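You operate a simulated robot arm through the tools that you are given. There is no shell and no other tool. Be economical: measure what you need, move in short steps, check, and stop when the job is done.

You run a simulated robot arm. Do the job below in one go: nothing can be reset, and whatever is moved stays where it is left.

TASK
Put one of the bronze studs from the pallet stack top on top of the spare roller there.

The check looks at the end state, three seconds after you hand in, the way a careful person would. Anything else that was tipped, shoved, dropped, spilled or broken makes it a failure.

THE ROBOT
A 6-joint arm with a two-finger parallel gripper, fixed in place. Base frame: the origin is at the foot of the arm, x ahead of it, y to its left, z up; the work surface is at about z = 0. Readings come in mm, degrees, newtons and seconds.
With the tool pointing down near the work surface it reaches from about 180 to 460 mm from the base axis. Its first joint turns from -70.0 to 70.0 degrees. Payload 1.9 kg.
The tool frame sits at the grasp point between the pads (the TCP): z along the fingers, y along the line on which they close. The tips reach 23 mm beyond it. The gripper opens to 94 mm. The fingers are 38 mm wide and 10 mm thick; the gripper's body (54 by 96 mm) begins 39 mm behind the TCP.
Orientation is that of the tool frame in the base frame, as [roll, pitch, yaw] about the fixed x, y, z axes, in that order (R = Rz(yaw) Ry(pitch) Rx(roll)). With the fingers straight down and closing along the base's y, the tool's x points along the base's -x, its y along +y and its z along -z.

THE INTERFACE
- The arm moves only by the tool drive_tool. Its arguments are lists of equal length, an entry for each row: "xyz": the shift along the base's x, y, z in units of 50 mm (1.0 is 50 mm), a list of three; "turn": the turn, a rotation vector about the base's x, y, z in units of 6 degrees (1.0 is 6 degrees), a list of three. In form: {"xyz": [[x, y, z], ...], "turn": [[ax, ay, az], ...]}. A call has 1 to 10 rows; each row shifts and turns the commanded pose from where the row before left it. "hand" is the gripper command, from -1 (shut) to 1 (fully open), values between in proportion, set as the call begins (left out, the last holds). A call with a number of a shift or a turn outside -1 to 1 is refused whole. A row lasts 0.2 s, in which the tool goes at most 50 mm and 8.6 degrees; a call with a longer step from one row to the next is refused whole, and so is a gripper value outside its range. Where a pose cannot be reached the arm comes as near as it can. A force on the tool above 40 N (or 10 N above the force at the start of the call, whichever is more), or a blocked arm, ends the call early, and 0.2 s more pass. The fingers move at their own pace (about 108 mm/s each) and stop on an object; they squeeze with about 45 N. The grip force told is the motor's: it shows also when the fingers shut on nothing. Time passes only in rows, and 0.2 s behind the last, so rows that do not move let the fingers close. It gives the time, the measured TCP pose, the force on the tool (base axes), the opening and the grip force at its end, in the units of the frame above (readings bear some noise).
- Cameras (640 x 400 px; columns grow to the right, rows downward): "scene" is fixed at [37.8, 298.7, 435]; the picture's right is [-0.89, -0.45, 0.00], its down [-0.19, 0.39, -0.90] and it looks along [0.40, -0.81, -0.43] (base axes); focal length 279 px, centre (320, 200). "wrist" rides on the gripper at [-39, 0, -44] in the tool frame; the picture's right is [0.00, -1.00, 0.00], its down [0.97, 0.00, -0.24] and it looks along [0.24, 0.00, 0.97] (tool axes); focal length 218 px, centre (320, 200). There is no depth. A picture from a camera that has moved, and an enlarged one, comes with that camera's place and axes in the base frame and with its lens.
- snapshot(camera): a new picture of that camera. The clock stands still meanwhile.
- close_up(camera, box): a new picture of the part [left, top, right, bottom] of that camera's present view, enlarged. The clock stands still meanwhile.
- close_job(): hands the job in; it is judged then, once.

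Work in short steps. Places have to be worked out from the pictures, the camera data and where the tool is seen: move nearer, look again, correct. Check each grasp and each placing, and mend what went wrong. You have 90 turns and 46 pictures in all, those below and enlarged ones among them. Open the gripper and draw the arm clear of the work before you hand the job in, unless the task says otherwise; then end with one line.

The tools are called after "Call:" as name(argument=value, ...) on one line, values as JSON. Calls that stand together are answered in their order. drive_tool: Moves the arm, as the interface text tells. Its arguments: {"type":"object","properties":{"xyz":{"type":"array"},"turn":{"type":"array"},"hand":{"type":"number"}},"required":["xyz","turn"]} The other tools are called the same way: snapshot (camera) takes a picture; close_up (camera, box) takes an enlarged picture of a part of a camera's view; close_job () hands the job in.

At the start:

```text
time: 0.0
eef_pos: [340.0, -103.4, 273.3]
ee_rot: [180.0, 0.0, 180.0]
ft_force: [0.5, -0.5, 0.0]
opening: 94.0
gripper_force: 0.0
```

scene: 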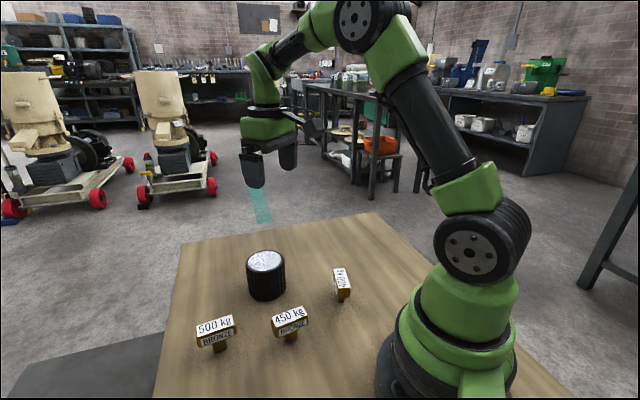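
wrist: 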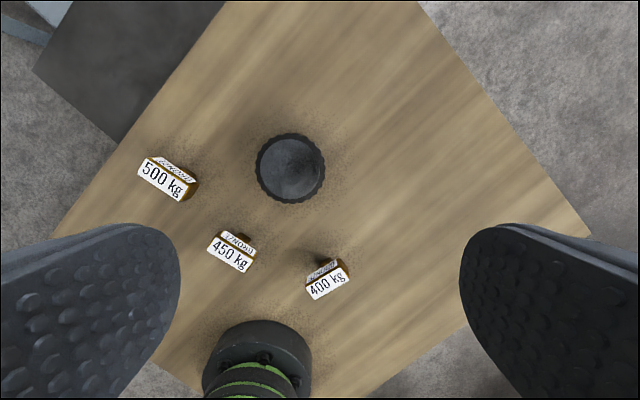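

I see three labelled studs and a dark roller on the wooden top. I'll enlarge both views to read the labels and work out shapes.

Call:
close_up(camera="scene", box=[180, 230, 380, 355])

Call:
close_up(camera="wrist", box=[120, 120, 376, 320])

```text
3.20 times, centred on (280, 292) of scene
camera zoom: at [37.8, 298.7, 435.0], right [-0.89, -0.45, 0.0], down [-0.19, 0.39, -0.9], along [0.4, -0.81, -0.43], focal length 892 px, centre (448, -96)
```

zoom: 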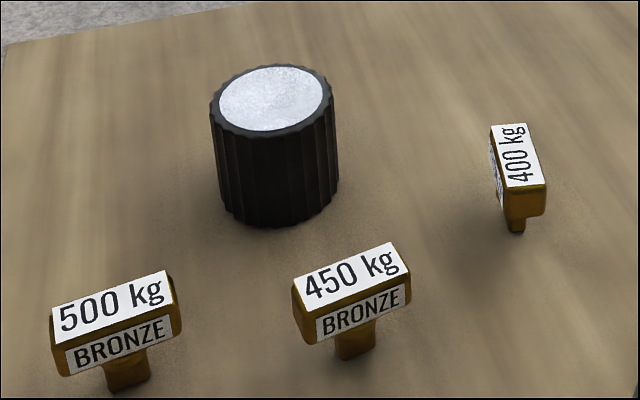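

```text
2.00 times, centred on (248, 220) of wrist
camera zoom: at [379.2, -103.1, 315.4], right [0.0, -1.0, 0.0], down [-0.97, 0.0, 0.24], along [-0.24, 0.0, -0.97], focal length 436 px, centre (464, 160)
```

zoom: 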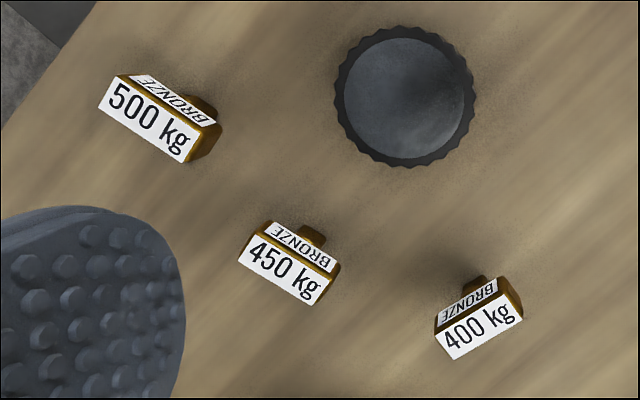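

All three studs are T-shaped and marked bronze. From both views, 500 kg sits at about (335, 88) with its top near z=55 and its long axis about 52°. The roller's top is at about (353, -71, 73). I'll take the 500 kg stud since it has the most room: move above it, turn +52°, and look again.

Call:
drive_tool(xyz=[[0, 0.38, -0.2], [0, 0.38, -0.2], [0, 0.38, -0.2], [0, 0.38, -0.2], [0, 0.38, -0.2], [0, 0.38, -0.2], [0, 0.38, -0.2], [0, 0.38, -0.2], [0, 0.38, -0.2], [-0.1, 0.38, -0.2]], turn=[[0, 0, 0.87], [0, 0, 0.87], [0, 0, 0.87], [0, 0, 0.87], [0, 0, 0.87], [0, 0, 0.87], [0, 0, 0.87], [0, 0, 0.87], [0, 0, 0.87], [0, 0, 0.87]], hand=1)

Call:
snapshot(camera="wrist")

Call:
snapshot(camera="scene")

```text
time: 2.2
eef_pos: [336.2, 86.5, 171.9]
ee_rot: [-179.9, 0.1, -127.8]
ft_force: [-0.1, -0.2, 0.2]
opening: 93.8
gripper_force: 0.1
```

```text
41 pictures are left
camera wrist: at [359.6, 118.0, 215.4], right [0.79, -0.61, 0.0], down [-0.59, -0.77, 0.24], along [-0.15, -0.19, -0.97], focal length 218 px, centre (320, 200)
```

wrist: 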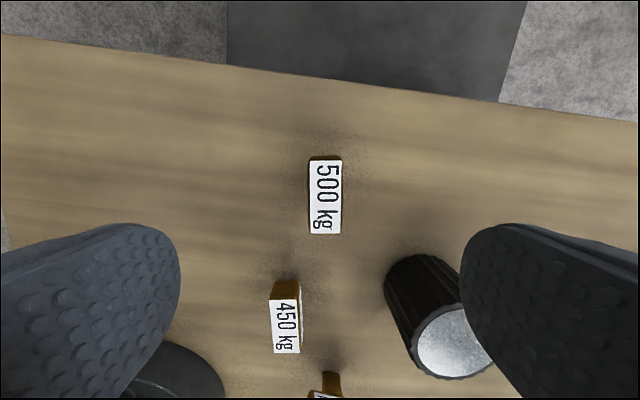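

```text
40 pictures are left
```

scene: 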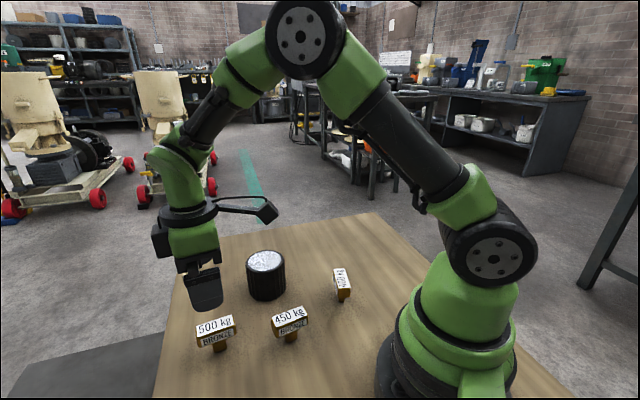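

The stud is aligned with the tool and its centre is near (339, 86). I'll nudge x by +3 mm and descend to z≈80, then check.

Call:
drive_tool(xyz=[[0.05, 0, -0.4], [0, 0, -0.4], [0, 0, -0.4], [0, 0, -0.35], [0, 0, -0.3]], turn=[[0, 0, 0], [0, 0, 0], [0, 0, 0], [0, 0, 0], [0, 0, 0]])

Call:
snapshot(camera="wrist")

Call:
close_up(camera="scene", box=[120, 230, 320, 355])

```text
time: 3.4
eef_pos: [337.7, 86.5, 78.6]
ee_rot: [180.0, 0.0, -127.8]
ft_force: [0.1, 0.2, -0.9]
opening: 94.0
gripper_force: 0.0
```

```text
39 pictures are left
camera wrist: at [361.3, 117.0, 122.8], right [0.79, -0.61, 0.0], down [-0.6, -0.77, 0.24], along [-0.15, -0.19, -0.97], focal length 218 px, centre (320, 200)
```

wrist: 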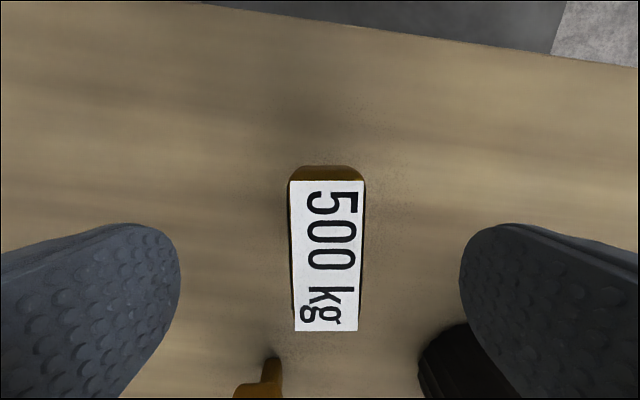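

```text
3.20 times, centred on (220, 292) of scene
camera zoom: at [37.8, 298.7, 435.0], right [-0.89, -0.45, 0.0], down [-0.19, 0.39, -0.9], along [0.4, -0.81, -0.43], focal length 892 px, centre (640, -96)
```

zoom: 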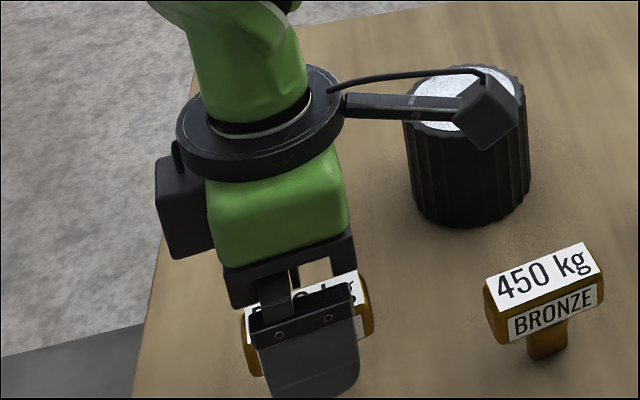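

The stud is centred to within about 2 mm. I'll correct by (+1.8, -1.3), go down to TCP z≈45 and close.

Call:
drive_tool(xyz=[[0.036, -0.026, -0.2], [0, 0, -0.25], [0, 0, -0.22], [0, 0, 0]], turn=[[0, 0, 0], [0, 0, 0], [0, 0, 0], [0, 0, 0]])

Call:
close_up(camera="scene", box=[120, 230, 320, 355])

```text
time: 4.4
eef_pos: [340.3, 84.7, 46.1]
ee_rot: [-180.0, 0.1, -127.9]
ft_force: [0.5, 0.1, 0.9]
opening: 94.2
gripper_force: 0.0
```

```text
3.20 times, centred on (220, 292) of scene
camera zoom: at [37.8, 298.7, 435.0], right [-0.89, -0.45, 0.0], down [-0.19, 0.39, -0.9], along [0.4, -0.81, -0.43], focal length 892 px, centre (640, -96)
```

zoom: 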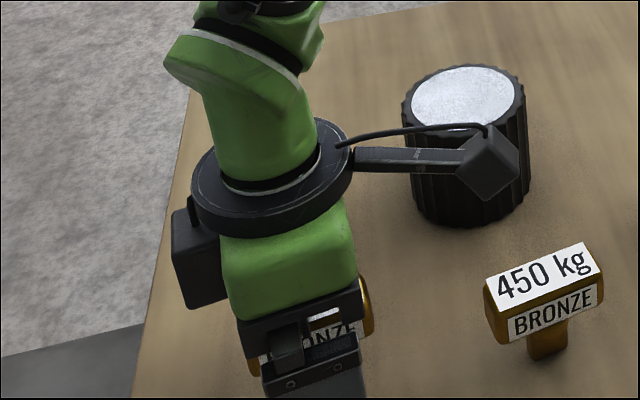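

TCP is at z=46 with the head between the fingers and no contact. Closing now.

Call:
drive_tool(xyz=[[0, 0, 0], [0, 0, 0], [0, 0, 0], [0, 0, 0], [0, 0, 0]], turn=[[0, 0, 0], [0, 0, 0], [0, 0, 0], [0, 0, 0], [0, 0, 0]], hand=-1)

```text
time: 5.6
eef_pos: [340.1, 84.9, 46.1]
ee_rot: [-180.0, -0.1, -127.8]
ft_force: [0.0, -0.2, 0.3]
opening: 25.5
gripper_force: 45.2
```

Gripped at 25.5 mm, which matches the head's width. Lifting 90 mm straight up.

Call:
drive_tool(xyz=[[0, 0, 0.1], [0, 0, 0.3], [0, 0, 0.4], [0, 0, 0.4], [0, 0, 0.4], [0, 0, 0.4]], turn=[[0, 0, 0], [0, 0, 0], [0, 0, 0], [0, 0, 0], [0, 0, 0], [0, 0, 0]])

Call:
snapshot(camera="wrist")

Call:
snapshot(camera="scene")

```text
time: 7.0
eef_pos: [338.7, 85.6, 146.4]
ee_rot: [180.0, 0.0, -127.7]
ft_force: [1.5, 0.0, -0.1]
opening: 0.0
gripper_force: 42.9
```

```text
36 pictures are left
camera wrist: at [362.7, 116.9, 189.5], right [0.79, -0.61, 0.0], down [-0.6, -0.77, 0.24], along [-0.15, -0.19, -0.97], focal length 218 px, centre (320, 200)
```

wrist: 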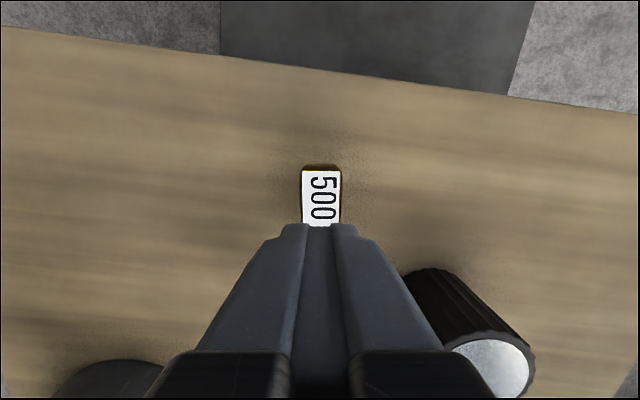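

```text
35 pictures are left
```

scene: 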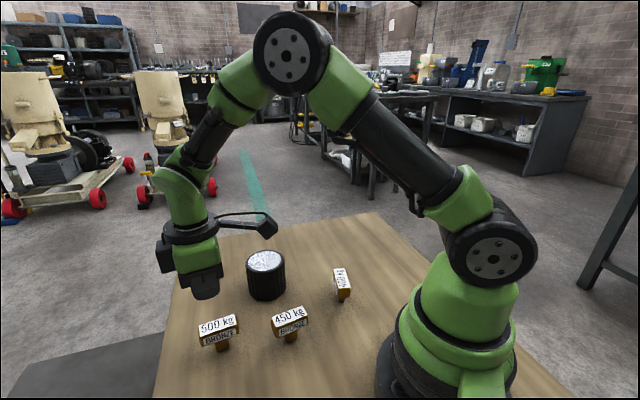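

The opening went to 0, so the stud slipped out and stayed on the board. Looking closely at how it stands now before trying again.

Call:
close_up(camera="scene", box=[180, 300, 260, 350])

Call:
close_up(camera="wrist", box=[240, 120, 400, 220])

```text
8.00 times, centred on (220, 325) of scene
camera zoom: at [37.8, 298.7, 435.0], right [-0.89, -0.45, 0.0], down [-0.19, 0.39, -0.9], along [0.4, -0.81, -0.43], focal length 2231 px, centre (1120, -800)
```

zoom: 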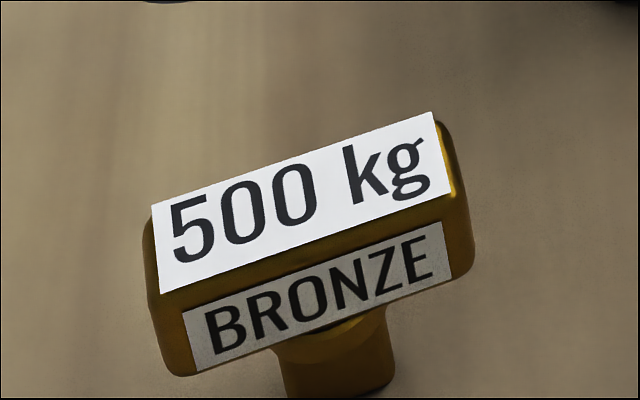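

```text
4.00 times, centred on (320, 170) of wrist
camera zoom: at [362.7, 116.9, 189.5], right [0.79, -0.61, 0.0], down [-0.6, -0.77, 0.24], along [-0.15, -0.19, -0.97], focal length 873 px, centre (320, 320)
```

zoom: 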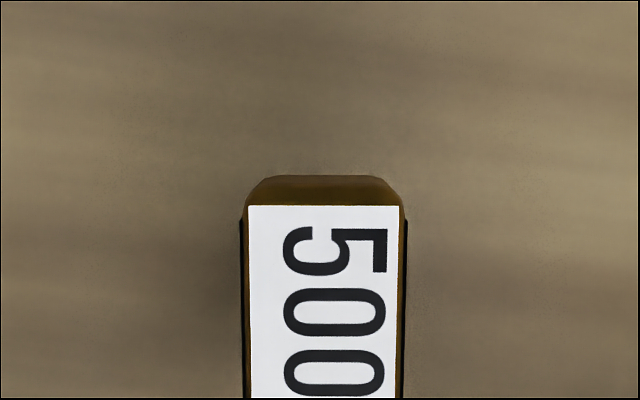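

It still stands upright, shifted only a few mm into the centre of the fingers, so it is movable but slipped (heavy or slick). I'll open, go back down a bit lower, then grip and test with a tiny lift while reading the force.

Call:
drive_tool(xyz=[[0, 0, 0], [0, 0, 0], [0, 0, 0], [0.02, -0.01, -0.4], [0, 0, -0.4], [0, 0, -0.4], [0, 0, -0.4], [0, 0, -0.3], [0, 0, -0.2], [0, 0, 0]], turn=[[0, 0, 0], [0, 0, 0], [0, 0, 0], [0, 0, 0], [0, 0, 0], [0, 0, 0], [0, 0, 0], [0, 0, 0], [0, 0, 0], [0, 0, 0]], hand=1)

Call:
drive_tool(xyz=[[0, 0, 0], [0, 0, 0], [0, 0, 0], [0, 0, 0], [0, 0, 0], [0, 0, 0]], turn=[[0, 0, 0], [0, 0, 0], [0, 0, 0], [0, 0, 0], [0, 0, 0], [0, 0, 0]], hand=-1)

Call:
drive_tool(xyz=[[0, 0, 0.03], [0, 0, 0.03], [0, 0, 0.03]], turn=[[0, 0, 0], [0, 0, 0], [0, 0, 0]])

```text
time: 9.2
eef_pos: [341.0, 85.2, 41.4]
ee_rot: [-179.9, 0.0, -127.8]
ft_force: [0.1, -0.2, 0.0]
opening: 94.1
gripper_force: 0.1
```

```text
time: 10.6
eef_pos: [341.6, 83.9, 41.6]
ee_rot: [-180.0, 0.0, -127.8]
ft_force: [0.1, 0.5, 1.9]
opening: 25.7
gripper_force: 45.0
```

```text
time: 11.4
eef_pos: [341.2, 84.6, 46.0]
ee_rot: [-180.0, 0.0, -127.8]
ft_force: [-0.2, 0.7, -1.2]
opening: 25.6
gripper_force: 44.7
```

Still gripped after 4.5 mm, and the force shows only about -1 N. Checking whether the stud rose with the fingers.

Call:
drive_tool(xyz=[[0, 0, 0.03], [0, 0, 0.03], [0, 0, 0.03]], turn=[[0, 0, 0], [0, 0, 0], [0, 0, 0]])

Call:
close_up(camera="scene", box=[160, 280, 272, 350])

Call:
snapshot(camera="wrist")

```text
time: 12.2
eef_pos: [340.1, 84.7, 50.6]
ee_rot: [-180.0, 0.0, -127.8]
ft_force: [0.0, -0.3, -2.0]
opening: 25.4
gripper_force: 44.9
```

```text
5.71 times, centred on (216, 315) of scene
camera zoom: at [37.8, 298.7, 435.0], right [-0.89, -0.45, 0.0], down [-0.19, 0.39, -0.9], along [0.4, -0.81, -0.43], focal length 1594 px, centre (914, -457)
```

zoom: 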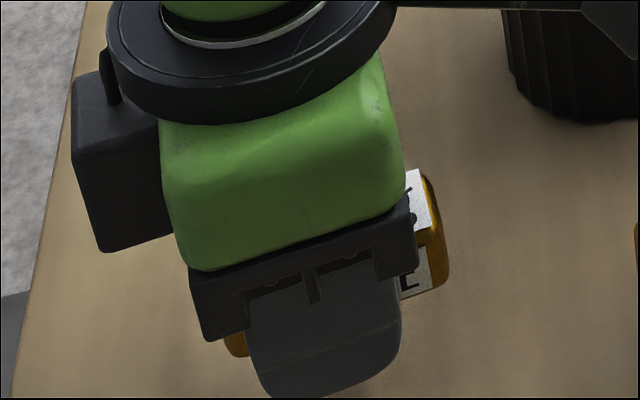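

```text
31 pictures are left
camera wrist: at [364.4, 115.8, 93.6], right [0.79, -0.61, 0.0], down [-0.6, -0.77, 0.24], along [-0.15, -0.19, -0.97], focal length 218 px, centre (320, 200)
```

wrist: 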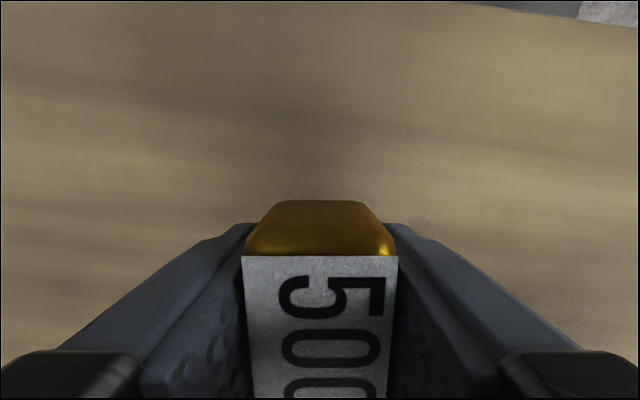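

By label size the head's top is now near z≈64, so it rose about 9 mm along with the fingers. The earlier, faster lift probably shook it loose. I'll hold for a second to see if it creeps.

Call:
drive_tool(xyz=[[0, 0, 0], [0, 0, 0], [0, 0, 0], [0, 0, 0], [0, 0, 0]], turn=[[0, 0, 0], [0, 0, 0], [0, 0, 0], [0, 0, 0], [0, 0, 0]])

Call:
snapshot(camera="wrist")

```text
time: 13.4
eef_pos: [340.9, 85.5, 51.5]
ee_rot: [-180.0, -0.1, -127.9]
ft_force: [0.2, -1.2, -0.8]
opening: 25.7
gripper_force: 44.8
```

```text
30 pictures are left
camera wrist: at [364.5, 115.8, 93.6], right [0.79, -0.61, 0.0], down [-0.6, -0.77, 0.24], along [-0.15, -0.19, -0.97], focal length 218 px, centre (320, 200)
```

wrist: 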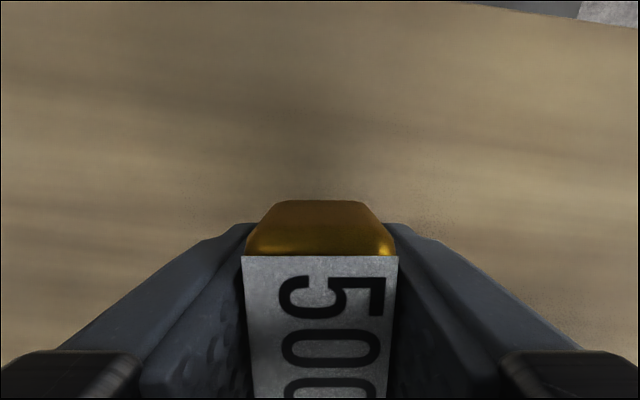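

No creep. I'll lift another 9 mm slowly. If the wrist picture of the stud stays the same, it is moving with the fingers.

Call:
drive_tool(xyz=[[0, 0, 0.03], [0, 0, 0.03], [0, 0, 0.03], [0, 0, 0.03], [0, 0, 0.03], [0, 0, 0.03]], turn=[[0, 0, 0], [0, 0, 0], [0, 0, 0], [0, 0, 0], [0, 0, 0], [0, 0, 0]])

Call:
snapshot(camera="wrist")

```text
time: 14.8
eef_pos: [340.5, 83.8, 59.7]
ee_rot: [179.9, 0.1, -127.8]
ft_force: [0.7, -0.1, -1.4]
opening: 25.7
gripper_force: 45.0
```

```text
29 pictures are left
camera wrist: at [364.5, 115.8, 102.6], right [0.79, -0.61, 0.0], down [-0.6, -0.77, 0.24], along [-0.15, -0.19, -0.97], focal length 218 px, centre (320, 200)
```

wrist: 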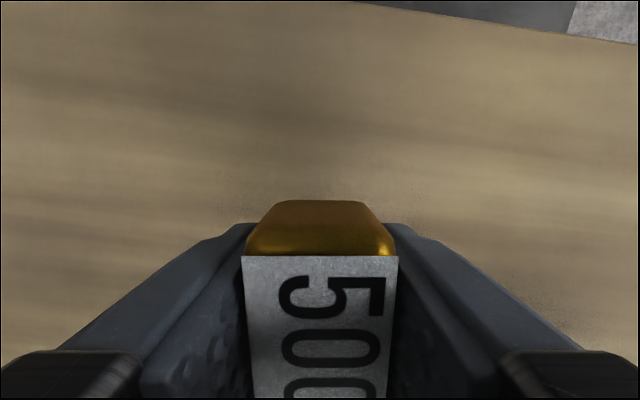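

The view is identical, so the stud is firmly carried, with its bottom about 41.5 mm below TCP. Continuing up gently to z≈150.

Call:
drive_tool(xyz=[[0, 0, 0.08], [0, 0, 0.1], [0, 0, 0.1], [0, 0, 0.1], [0, 0, 0.1], [0, 0, 0.1], [0, 0, 0.1], [0, 0, 0.1], [0, 0, 0.1], [0, 0, 0.08]], turn=[[0, 0, 0], [0, 0, 0], [0, 0, 0], [0, 0, 0], [0, 0, 0], [0, 0, 0], [0, 0, 0], [0, 0, 0], [0, 0, 0], [0, 0, 0]])

Call:
drive_tool(xyz=[[0, 0, 0.08], [0, 0, 0.1], [0, 0, 0.1], [0, 0, 0.1], [0, 0, 0.1], [0, 0, 0.1], [0, 0, 0.1], [0, 0, 0.1], [0, 0, 0.1], [0, 0, 0.08]], turn=[[0, 0, 0], [0, 0, 0], [0, 0, 0], [0, 0, 0], [0, 0, 0], [0, 0, 0], [0, 0, 0], [0, 0, 0], [0, 0, 0], [0, 0, 0]])

Call:
snapshot(camera="wrist")

Call:
snapshot(camera="scene")

```text
time: 17.0
eef_pos: [341.2, 84.3, 107.2]
ee_rot: [180.0, 0.0, -127.9]
ft_force: [-0.2, 0.2, -1.6]
opening: 25.9
gripper_force: 44.9
```

```text
time: 19.2
eef_pos: [340.3, 83.8, 156.2]
ee_rot: [-179.9, -0.1, -127.9]
ft_force: [-0.3, 0.6, -1.4]
opening: 25.8
gripper_force: 45.2
```

```text
28 pictures are left
camera wrist: at [364.3, 115.8, 198.6], right [0.79, -0.61, 0.0], down [-0.6, -0.77, 0.24], along [-0.15, -0.19, -0.97], focal length 218 px, centre (320, 200)
```

wrist: 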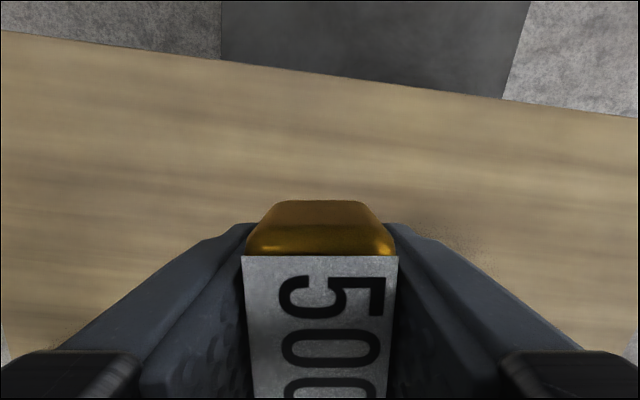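

```text
27 pictures are left
```

scene: 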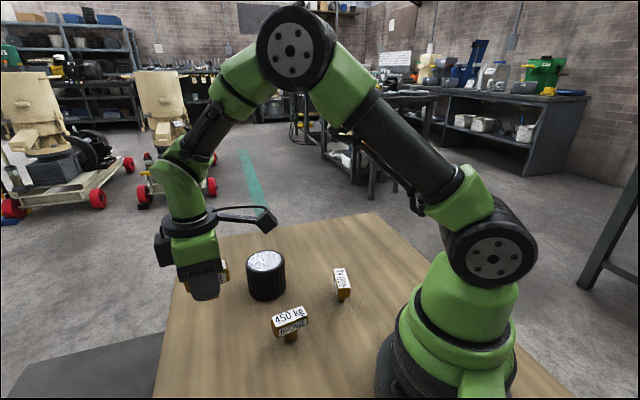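

The stud is held unchanged at z=156. Carrying it gently over the roller, to about (354, -70).

Call:
drive_tool(xyz=[[0.014, -0.1, 0], [0.014, -0.16, 0], [0.014, -0.16, 0], [0.014, -0.16, 0], [0.014, -0.16, 0], [0.014, -0.16, 0], [0.014, -0.16, 0], [0.014, -0.16, 0], [0.014, -0.16, 0], [0.014, -0.16, 0]], turn=[[0, 0, 0], [0, 0, 0], [0, 0, 0], [0, 0, 0], [0, 0, 0], [0, 0, 0], [0, 0, 0], [0, 0, 0], [0, 0, 0], [0, 0, 0]])

Call:
drive_tool(xyz=[[0.014, -0.16, 0], [0.014, -0.16, 0], [0.014, -0.16, 0], [0.014, -0.16, 0], [0.014, -0.16, 0], [0.014, -0.16, 0], [0.014, -0.16, 0], [0.014, -0.16, 0], [0.014, -0.16, 0], [0.014, -0.1, 0]], turn=[[0, 0, 0], [0, 0, 0], [0, 0, 0], [0, 0, 0], [0, 0, 0], [0, 0, 0], [0, 0, 0], [0, 0, 0], [0, 0, 0], [0, 0, 0]])

Call:
snapshot(camera="wrist")

Call:
close_up(camera="scene", box=[180, 190, 340, 290])

```text
time: 21.4
eef_pos: [347.9, 7.1, 155.2]
ee_rot: [180.0, -0.1, -127.9]
ft_force: [-0.2, -0.2, -1.8]
opening: 25.6
gripper_force: 44.7
```

```text
time: 23.6
eef_pos: [353.5, -69.6, 155.6]
ee_rot: [180.0, 0.0, -127.8]
ft_force: [-0.8, 0.7, -2.1]
opening: 25.8
gripper_force: 44.6
```

```text
26 pictures are left
camera wrist: at [378.6, -38.3, 198.2], right [0.79, -0.61, 0.0], down [-0.6, -0.77, 0.24], along [-0.15, -0.19, -0.97], focal length 218 px, centre (320, 200)
```

wrist: 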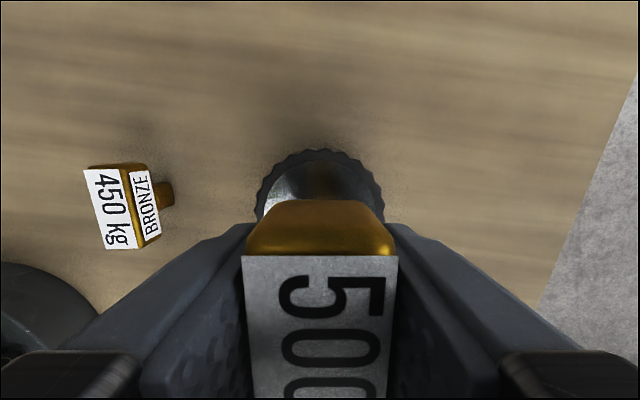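

```text
4.00 times, centred on (260, 240) of scene
camera zoom: at [37.8, 298.7, 435.0], right [-0.89, -0.45, 0.0], down [-0.19, 0.39, -0.9], along [0.4, -0.81, -0.43], focal length 1116 px, centre (560, 40)
```

zoom: 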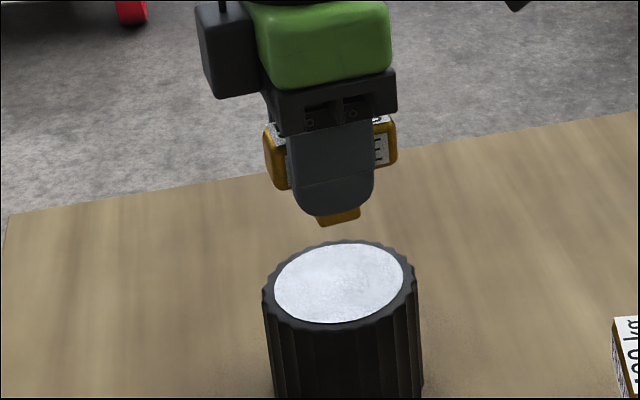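

The roller is centred at column 320 in the wrist view, at about (354.7, -69). The held stud's centre is a few mm behind TCP, so I'll shift (+2.5, +3), lower 32 mm gently, and look.

Call:
drive_tool(xyz=[[0.05, 0.06, -0.04], [0, 0, -0.08], [0, 0, -0.08], [0, 0, -0.08], [0, 0, -0.08], [0, 0, -0.08], [0, 0, -0.08], [0, 0, -0.06], [0, 0, -0.06], [0, 0, 0]], turn=[[0, 0, 0], [0, 0, 0], [0, 0, 0], [0, 0, 0], [0, 0, 0], [0, 0, 0], [0, 0, 0], [0, 0, 0], [0, 0, 0], [0, 0, 0]])

Call:
close_up(camera="scene", box=[200, 210, 328, 290])

```text
time: 25.8
eef_pos: [355.9, -66.0, 122.6]
ee_rot: [179.9, 0.0, -127.8]
ft_force: [-0.6, -0.6, -1.4]
opening: 25.9
gripper_force: 44.6
```

```text
5.00 times, centred on (264, 250) of scene
camera zoom: at [37.8, 298.7, 435.0], right [-0.89, -0.45, 0.0], down [-0.19, 0.39, -0.9], along [0.4, -0.81, -0.43], focal length 1394 px, centre (600, -50)
```

zoom: 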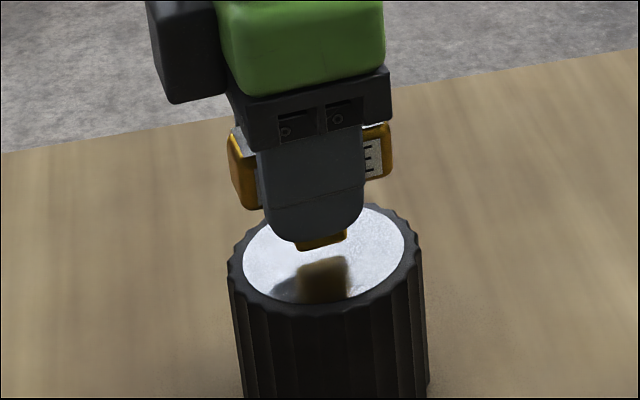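

The reflection shows the post is well centred on the disc with a gap of roughly 3–6 mm. Lowering 1 mm per row and watching the force.

Call:
drive_tool(xyz=[[0, 0, -0.02], [0, 0, -0.02], [0, 0, -0.02]], turn=[[0, 0, 0], [0, 0, 0], [0, 0, 0]])

Call:
close_up(camera="scene", box=[232, 230, 296, 270])

```text
time: 26.6
eef_pos: [357.5, -65.4, 120.4]
ee_rot: [180.0, 0.0, -127.9]
ft_force: [-0.3, 0.2, -0.7]
opening: 25.5
gripper_force: 44.5
```

```text
10.00 times, centred on (264, 250) of scene
camera zoom: at [37.8, 298.7, 435.0], right [-0.89, -0.45, 0.0], down [-0.19, 0.39, -0.9], along [0.4, -0.81, -0.43], focal length 2789 px, centre (880, -300)
```

zoom: 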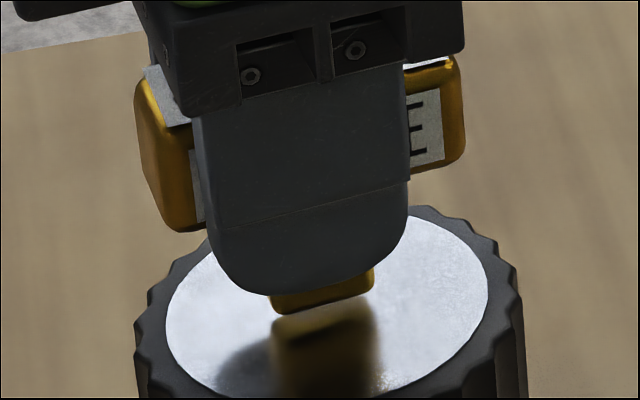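

The gap is now about 1–2 mm. Lowering two more 0.75 mm steps.

Call:
drive_tool(xyz=[[0, 0, -0.015], [0, 0, -0.015], [0, 0, 0]], turn=[[0, 0, 0], [0, 0, 0], [0, 0, 0]])

Call:
close_up(camera="scene", box=[232, 230, 296, 270])

```text
time: 27.4
eef_pos: [358.5, -66.4, 117.5]
ee_rot: [-180.0, 0.0, -127.9]
ft_force: [0.3, 0.7, -1.5]
opening: 25.7
gripper_force: 44.9
```

```text
10.00 times, centred on (264, 250) of scene
camera zoom: at [37.8, 298.7, 435.0], right [-0.89, -0.45, 0.0], down [-0.19, 0.39, -0.9], along [0.4, -0.81, -0.43], focal length 2789 px, centre (880, -300)
```

zoom: 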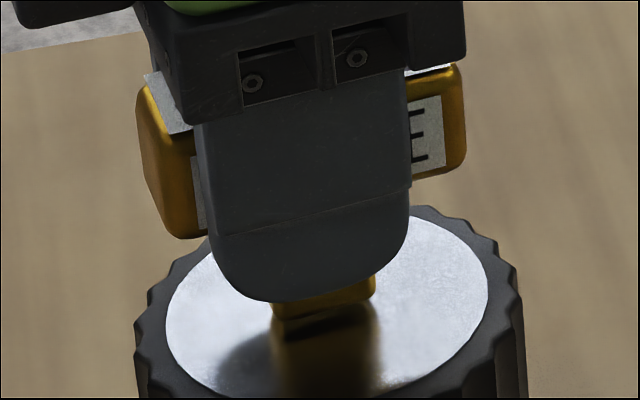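

Nearly touching. Lowering by 0.5 mm steps until the weight reading changes.

Call:
drive_tool(xyz=[[0, 0, -0.01], [0, 0, 0]], turn=[[0, 0, 0], [0, 0, 0]])

Call:
drive_tool(xyz=[[0, 0, -0.01], [0, 0, 0]], turn=[[0, 0, 0], [0, 0, 0]])

Call:
close_up(camera="scene", box=[232, 230, 296, 270])

```text
time: 28.0
eef_pos: [358.3, -66.6, 118.5]
ee_rot: [-179.9, 0.0, -127.8]
ft_force: [-0.5, 0.1, -1.5]
opening: 25.6
gripper_force: 45.3
```

```text
time: 28.6
eef_pos: [356.6, -66.4, 116.8]
ee_rot: [180.0, 0.0, -127.8]
ft_force: [-0.4, -0.3, -1.9]
opening: 25.7
gripper_force: 45.1
```

```text
10.00 times, centred on (264, 250) of scene
camera zoom: at [37.8, 298.7, 435.0], right [-0.89, -0.45, 0.0], down [-0.19, 0.39, -0.9], along [0.4, -0.81, -0.43], focal length 2789 px, centre (880, -300)
```

zoom: 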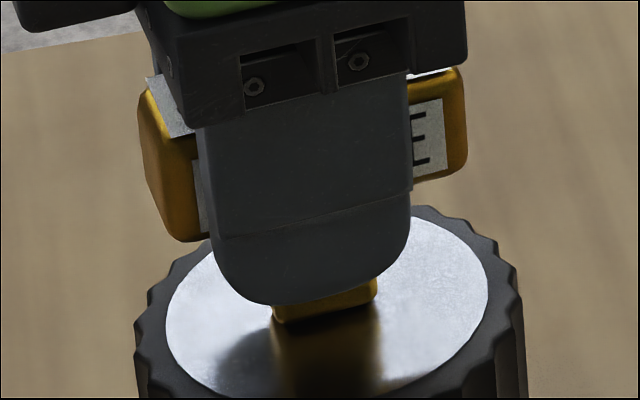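

Visually about at contact, but the force still shows the full weight. Another 0.5 mm at a time.

Call:
drive_tool(xyz=[[0, 0, -0.01], [0, 0, 0]], turn=[[0, 0, 0], [0, 0, 0]])

Call:
drive_tool(xyz=[[0, 0, -0.01], [0, 0, 0]], turn=[[0, 0, 0], [0, 0, 0]])

```text
time: 29.2
eef_pos: [357.5, -65.6, 115.6]
ee_rot: [-179.9, 0.0, -127.7]
ft_force: [0.4, 0.0, -2.6]
opening: 25.7
gripper_force: 44.8
```

```text
time: 29.8
eef_pos: [356.2, -66.9, 116.4]
ee_rot: [-180.0, 0.0, -127.9]
ft_force: [-0.2, 0.1, -0.7]
opening: 25.5
gripper_force: 45.0
```

Call:
drive_tool(xyz=[[0, 0, -0.01], [0, 0, 0]], turn=[[0, 0, 0], [0, 0, 0]])

Call:
close_up(camera="scene", box=[232, 230, 296, 270])

```text
time: 30.4
eef_pos: [357.7, -65.2, 116.9]
ee_rot: [-179.9, 0.0, -127.9]
ft_force: [-3.8, 0.8, 7.8]
opening: 25.6
gripper_force: 44.5
```

```text
10.00 times, centred on (264, 250) of scene
camera zoom: at [37.8, 298.7, 435.0], right [-0.89, -0.45, 0.0], down [-0.19, 0.39, -0.9], along [0.4, -0.81, -0.43], focal length 2789 px, centre (880, -300)
```

zoom: 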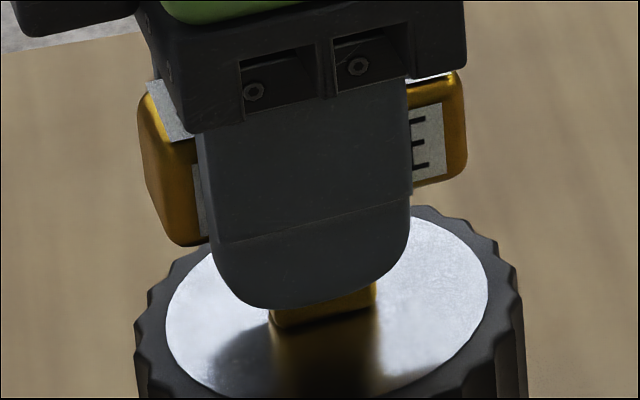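

Contact: the force jumped to about +8 N and the post sits mid-disc. I'll ease 0.25 mm to relieve the preload, then open just a little.

Call:
drive_tool(xyz=[[0, 0, 0.005], [0, 0, 0]], turn=[[0, 0, 0], [0, 0, 0]])

Call:
drive_tool(xyz=[[0, 0, 0], [0, 0, 0], [0, 0, 0]], turn=[[0, 0, 0], [0, 0, 0], [0, 0, 0]], hand=-0.3)

Call:
close_up(camera="scene", box=[200, 210, 328, 290])

Call:
snapshot(camera="wrist")

```text
time: 31.0
eef_pos: [357.5, -67.2, 115.8]
ee_rot: [-180.0, 0.0, -127.8]
ft_force: [-2.7, 1.3, 9.2]
opening: 25.2
gripper_force: 44.6
```

```text
time: 31.8
eef_pos: [356.3, -66.8, 116.8]
ee_rot: [-180.0, -0.1, -127.8]
ft_force: [0.2, 0.1, 0.2]
opening: 32.9
gripper_force: 0.0
```

```text
5.00 times, centred on (264, 250) of scene
camera zoom: at [37.8, 298.7, 435.0], right [-0.89, -0.45, 0.0], down [-0.19, 0.39, -0.9], along [0.4, -0.81, -0.43], focal length 1394 px, centre (600, -50)
```

zoom: 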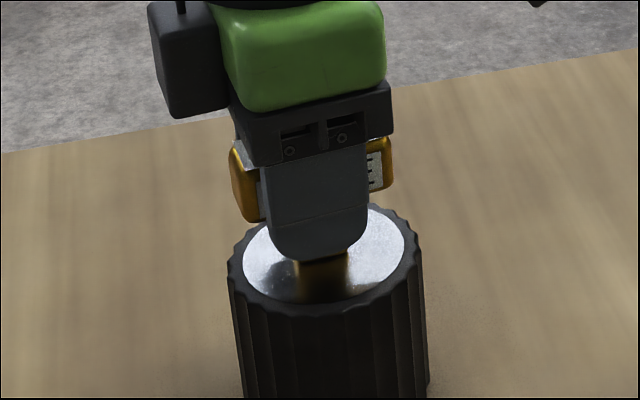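

```text
18 pictures are left
camera wrist: at [381.0, -35.3, 159.6], right [0.79, -0.61, 0.0], down [-0.6, -0.77, 0.24], along [-0.15, -0.19, -0.97], focal length 218 px, centre (320, 200)
```

wrist: 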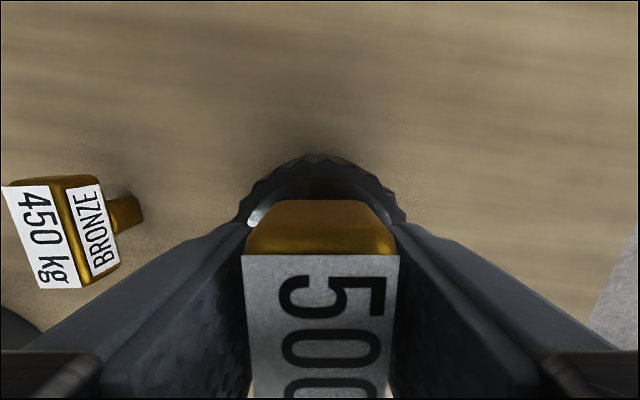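

The stud stands freely with the fingers slightly open and no force. Opening wide, then rising slowly straight up.

Call:
drive_tool(xyz=[[0, 0, 0], [0, 0, 0], [0, 0, 0], [0, 0, 0], [0, 0, 0]], turn=[[0, 0, 0], [0, 0, 0], [0, 0, 0], [0, 0, 0], [0, 0, 0]], hand=0.6)

Call:
drive_tool(xyz=[[0, 0, 0.1], [0, 0, 0.2], [0, 0, 0.2], [0, 0, 0.3], [0, 0, 0.3], [0, 0, 0.3], [0, 0, 0.3], [0, 0, 0.3], [0, 0, 0.3], [0, 0, 0.3]], turn=[[0, 0, 0], [0, 0, 0], [0, 0, 0], [0, 0, 0], [0, 0, 0], [0, 0, 0], [0, 0, 0], [0, 0, 0], [0, 0, 0], [0, 0, 0]])

Call:
snapshot(camera="scene")

Call:
snapshot(camera="wrist")

```text
time: 33.0
eef_pos: [357.6, -65.6, 116.3]
ee_rot: [179.9, 0.1, -127.8]
ft_force: [0.4, 0.8, 0.5]
opening: 75.4
gripper_force: 0.1
```

```text
time: 35.2
eef_pos: [356.0, -66.7, 246.5]
ee_rot: [-180.0, 0.0, -127.8]
ft_force: [-0.6, -0.2, 0.3]
opening: 75.2
gripper_force: 0.0
```

```text
17 pictures are left
```

scene: 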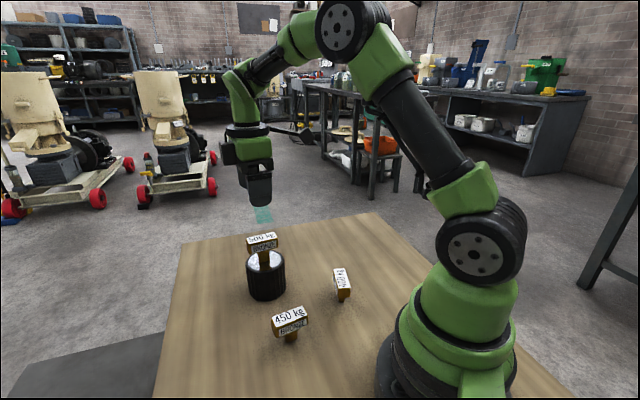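

```text
16 pictures are left
camera wrist: at [380.6, -35.4, 289.7], right [0.79, -0.61, 0.0], down [-0.6, -0.77, 0.24], along [-0.15, -0.19, -0.97], focal length 218 px, centre (320, 200)
```

wrist: 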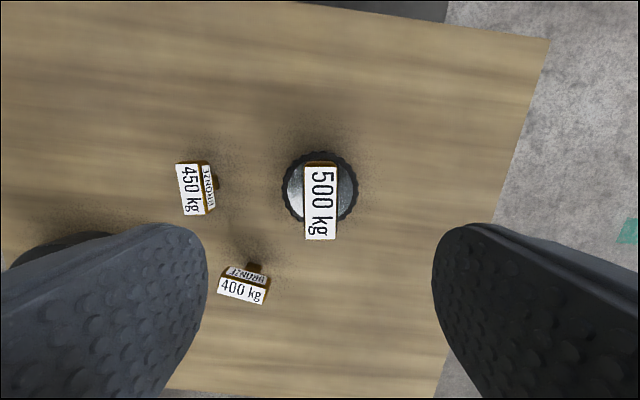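

The stud stands upright in the middle of the roller, the other two studs and the roller have not moved, and the gripper is open and clear. Handing in.

Call:
close_job()

```text
The job is handed in.
```

The 500 kg bronze stud now stands upright in the middle of the spare roller's top; it slipped from the gripper on the first lift, but nothing tipped and the other two studs and the roller did not move.
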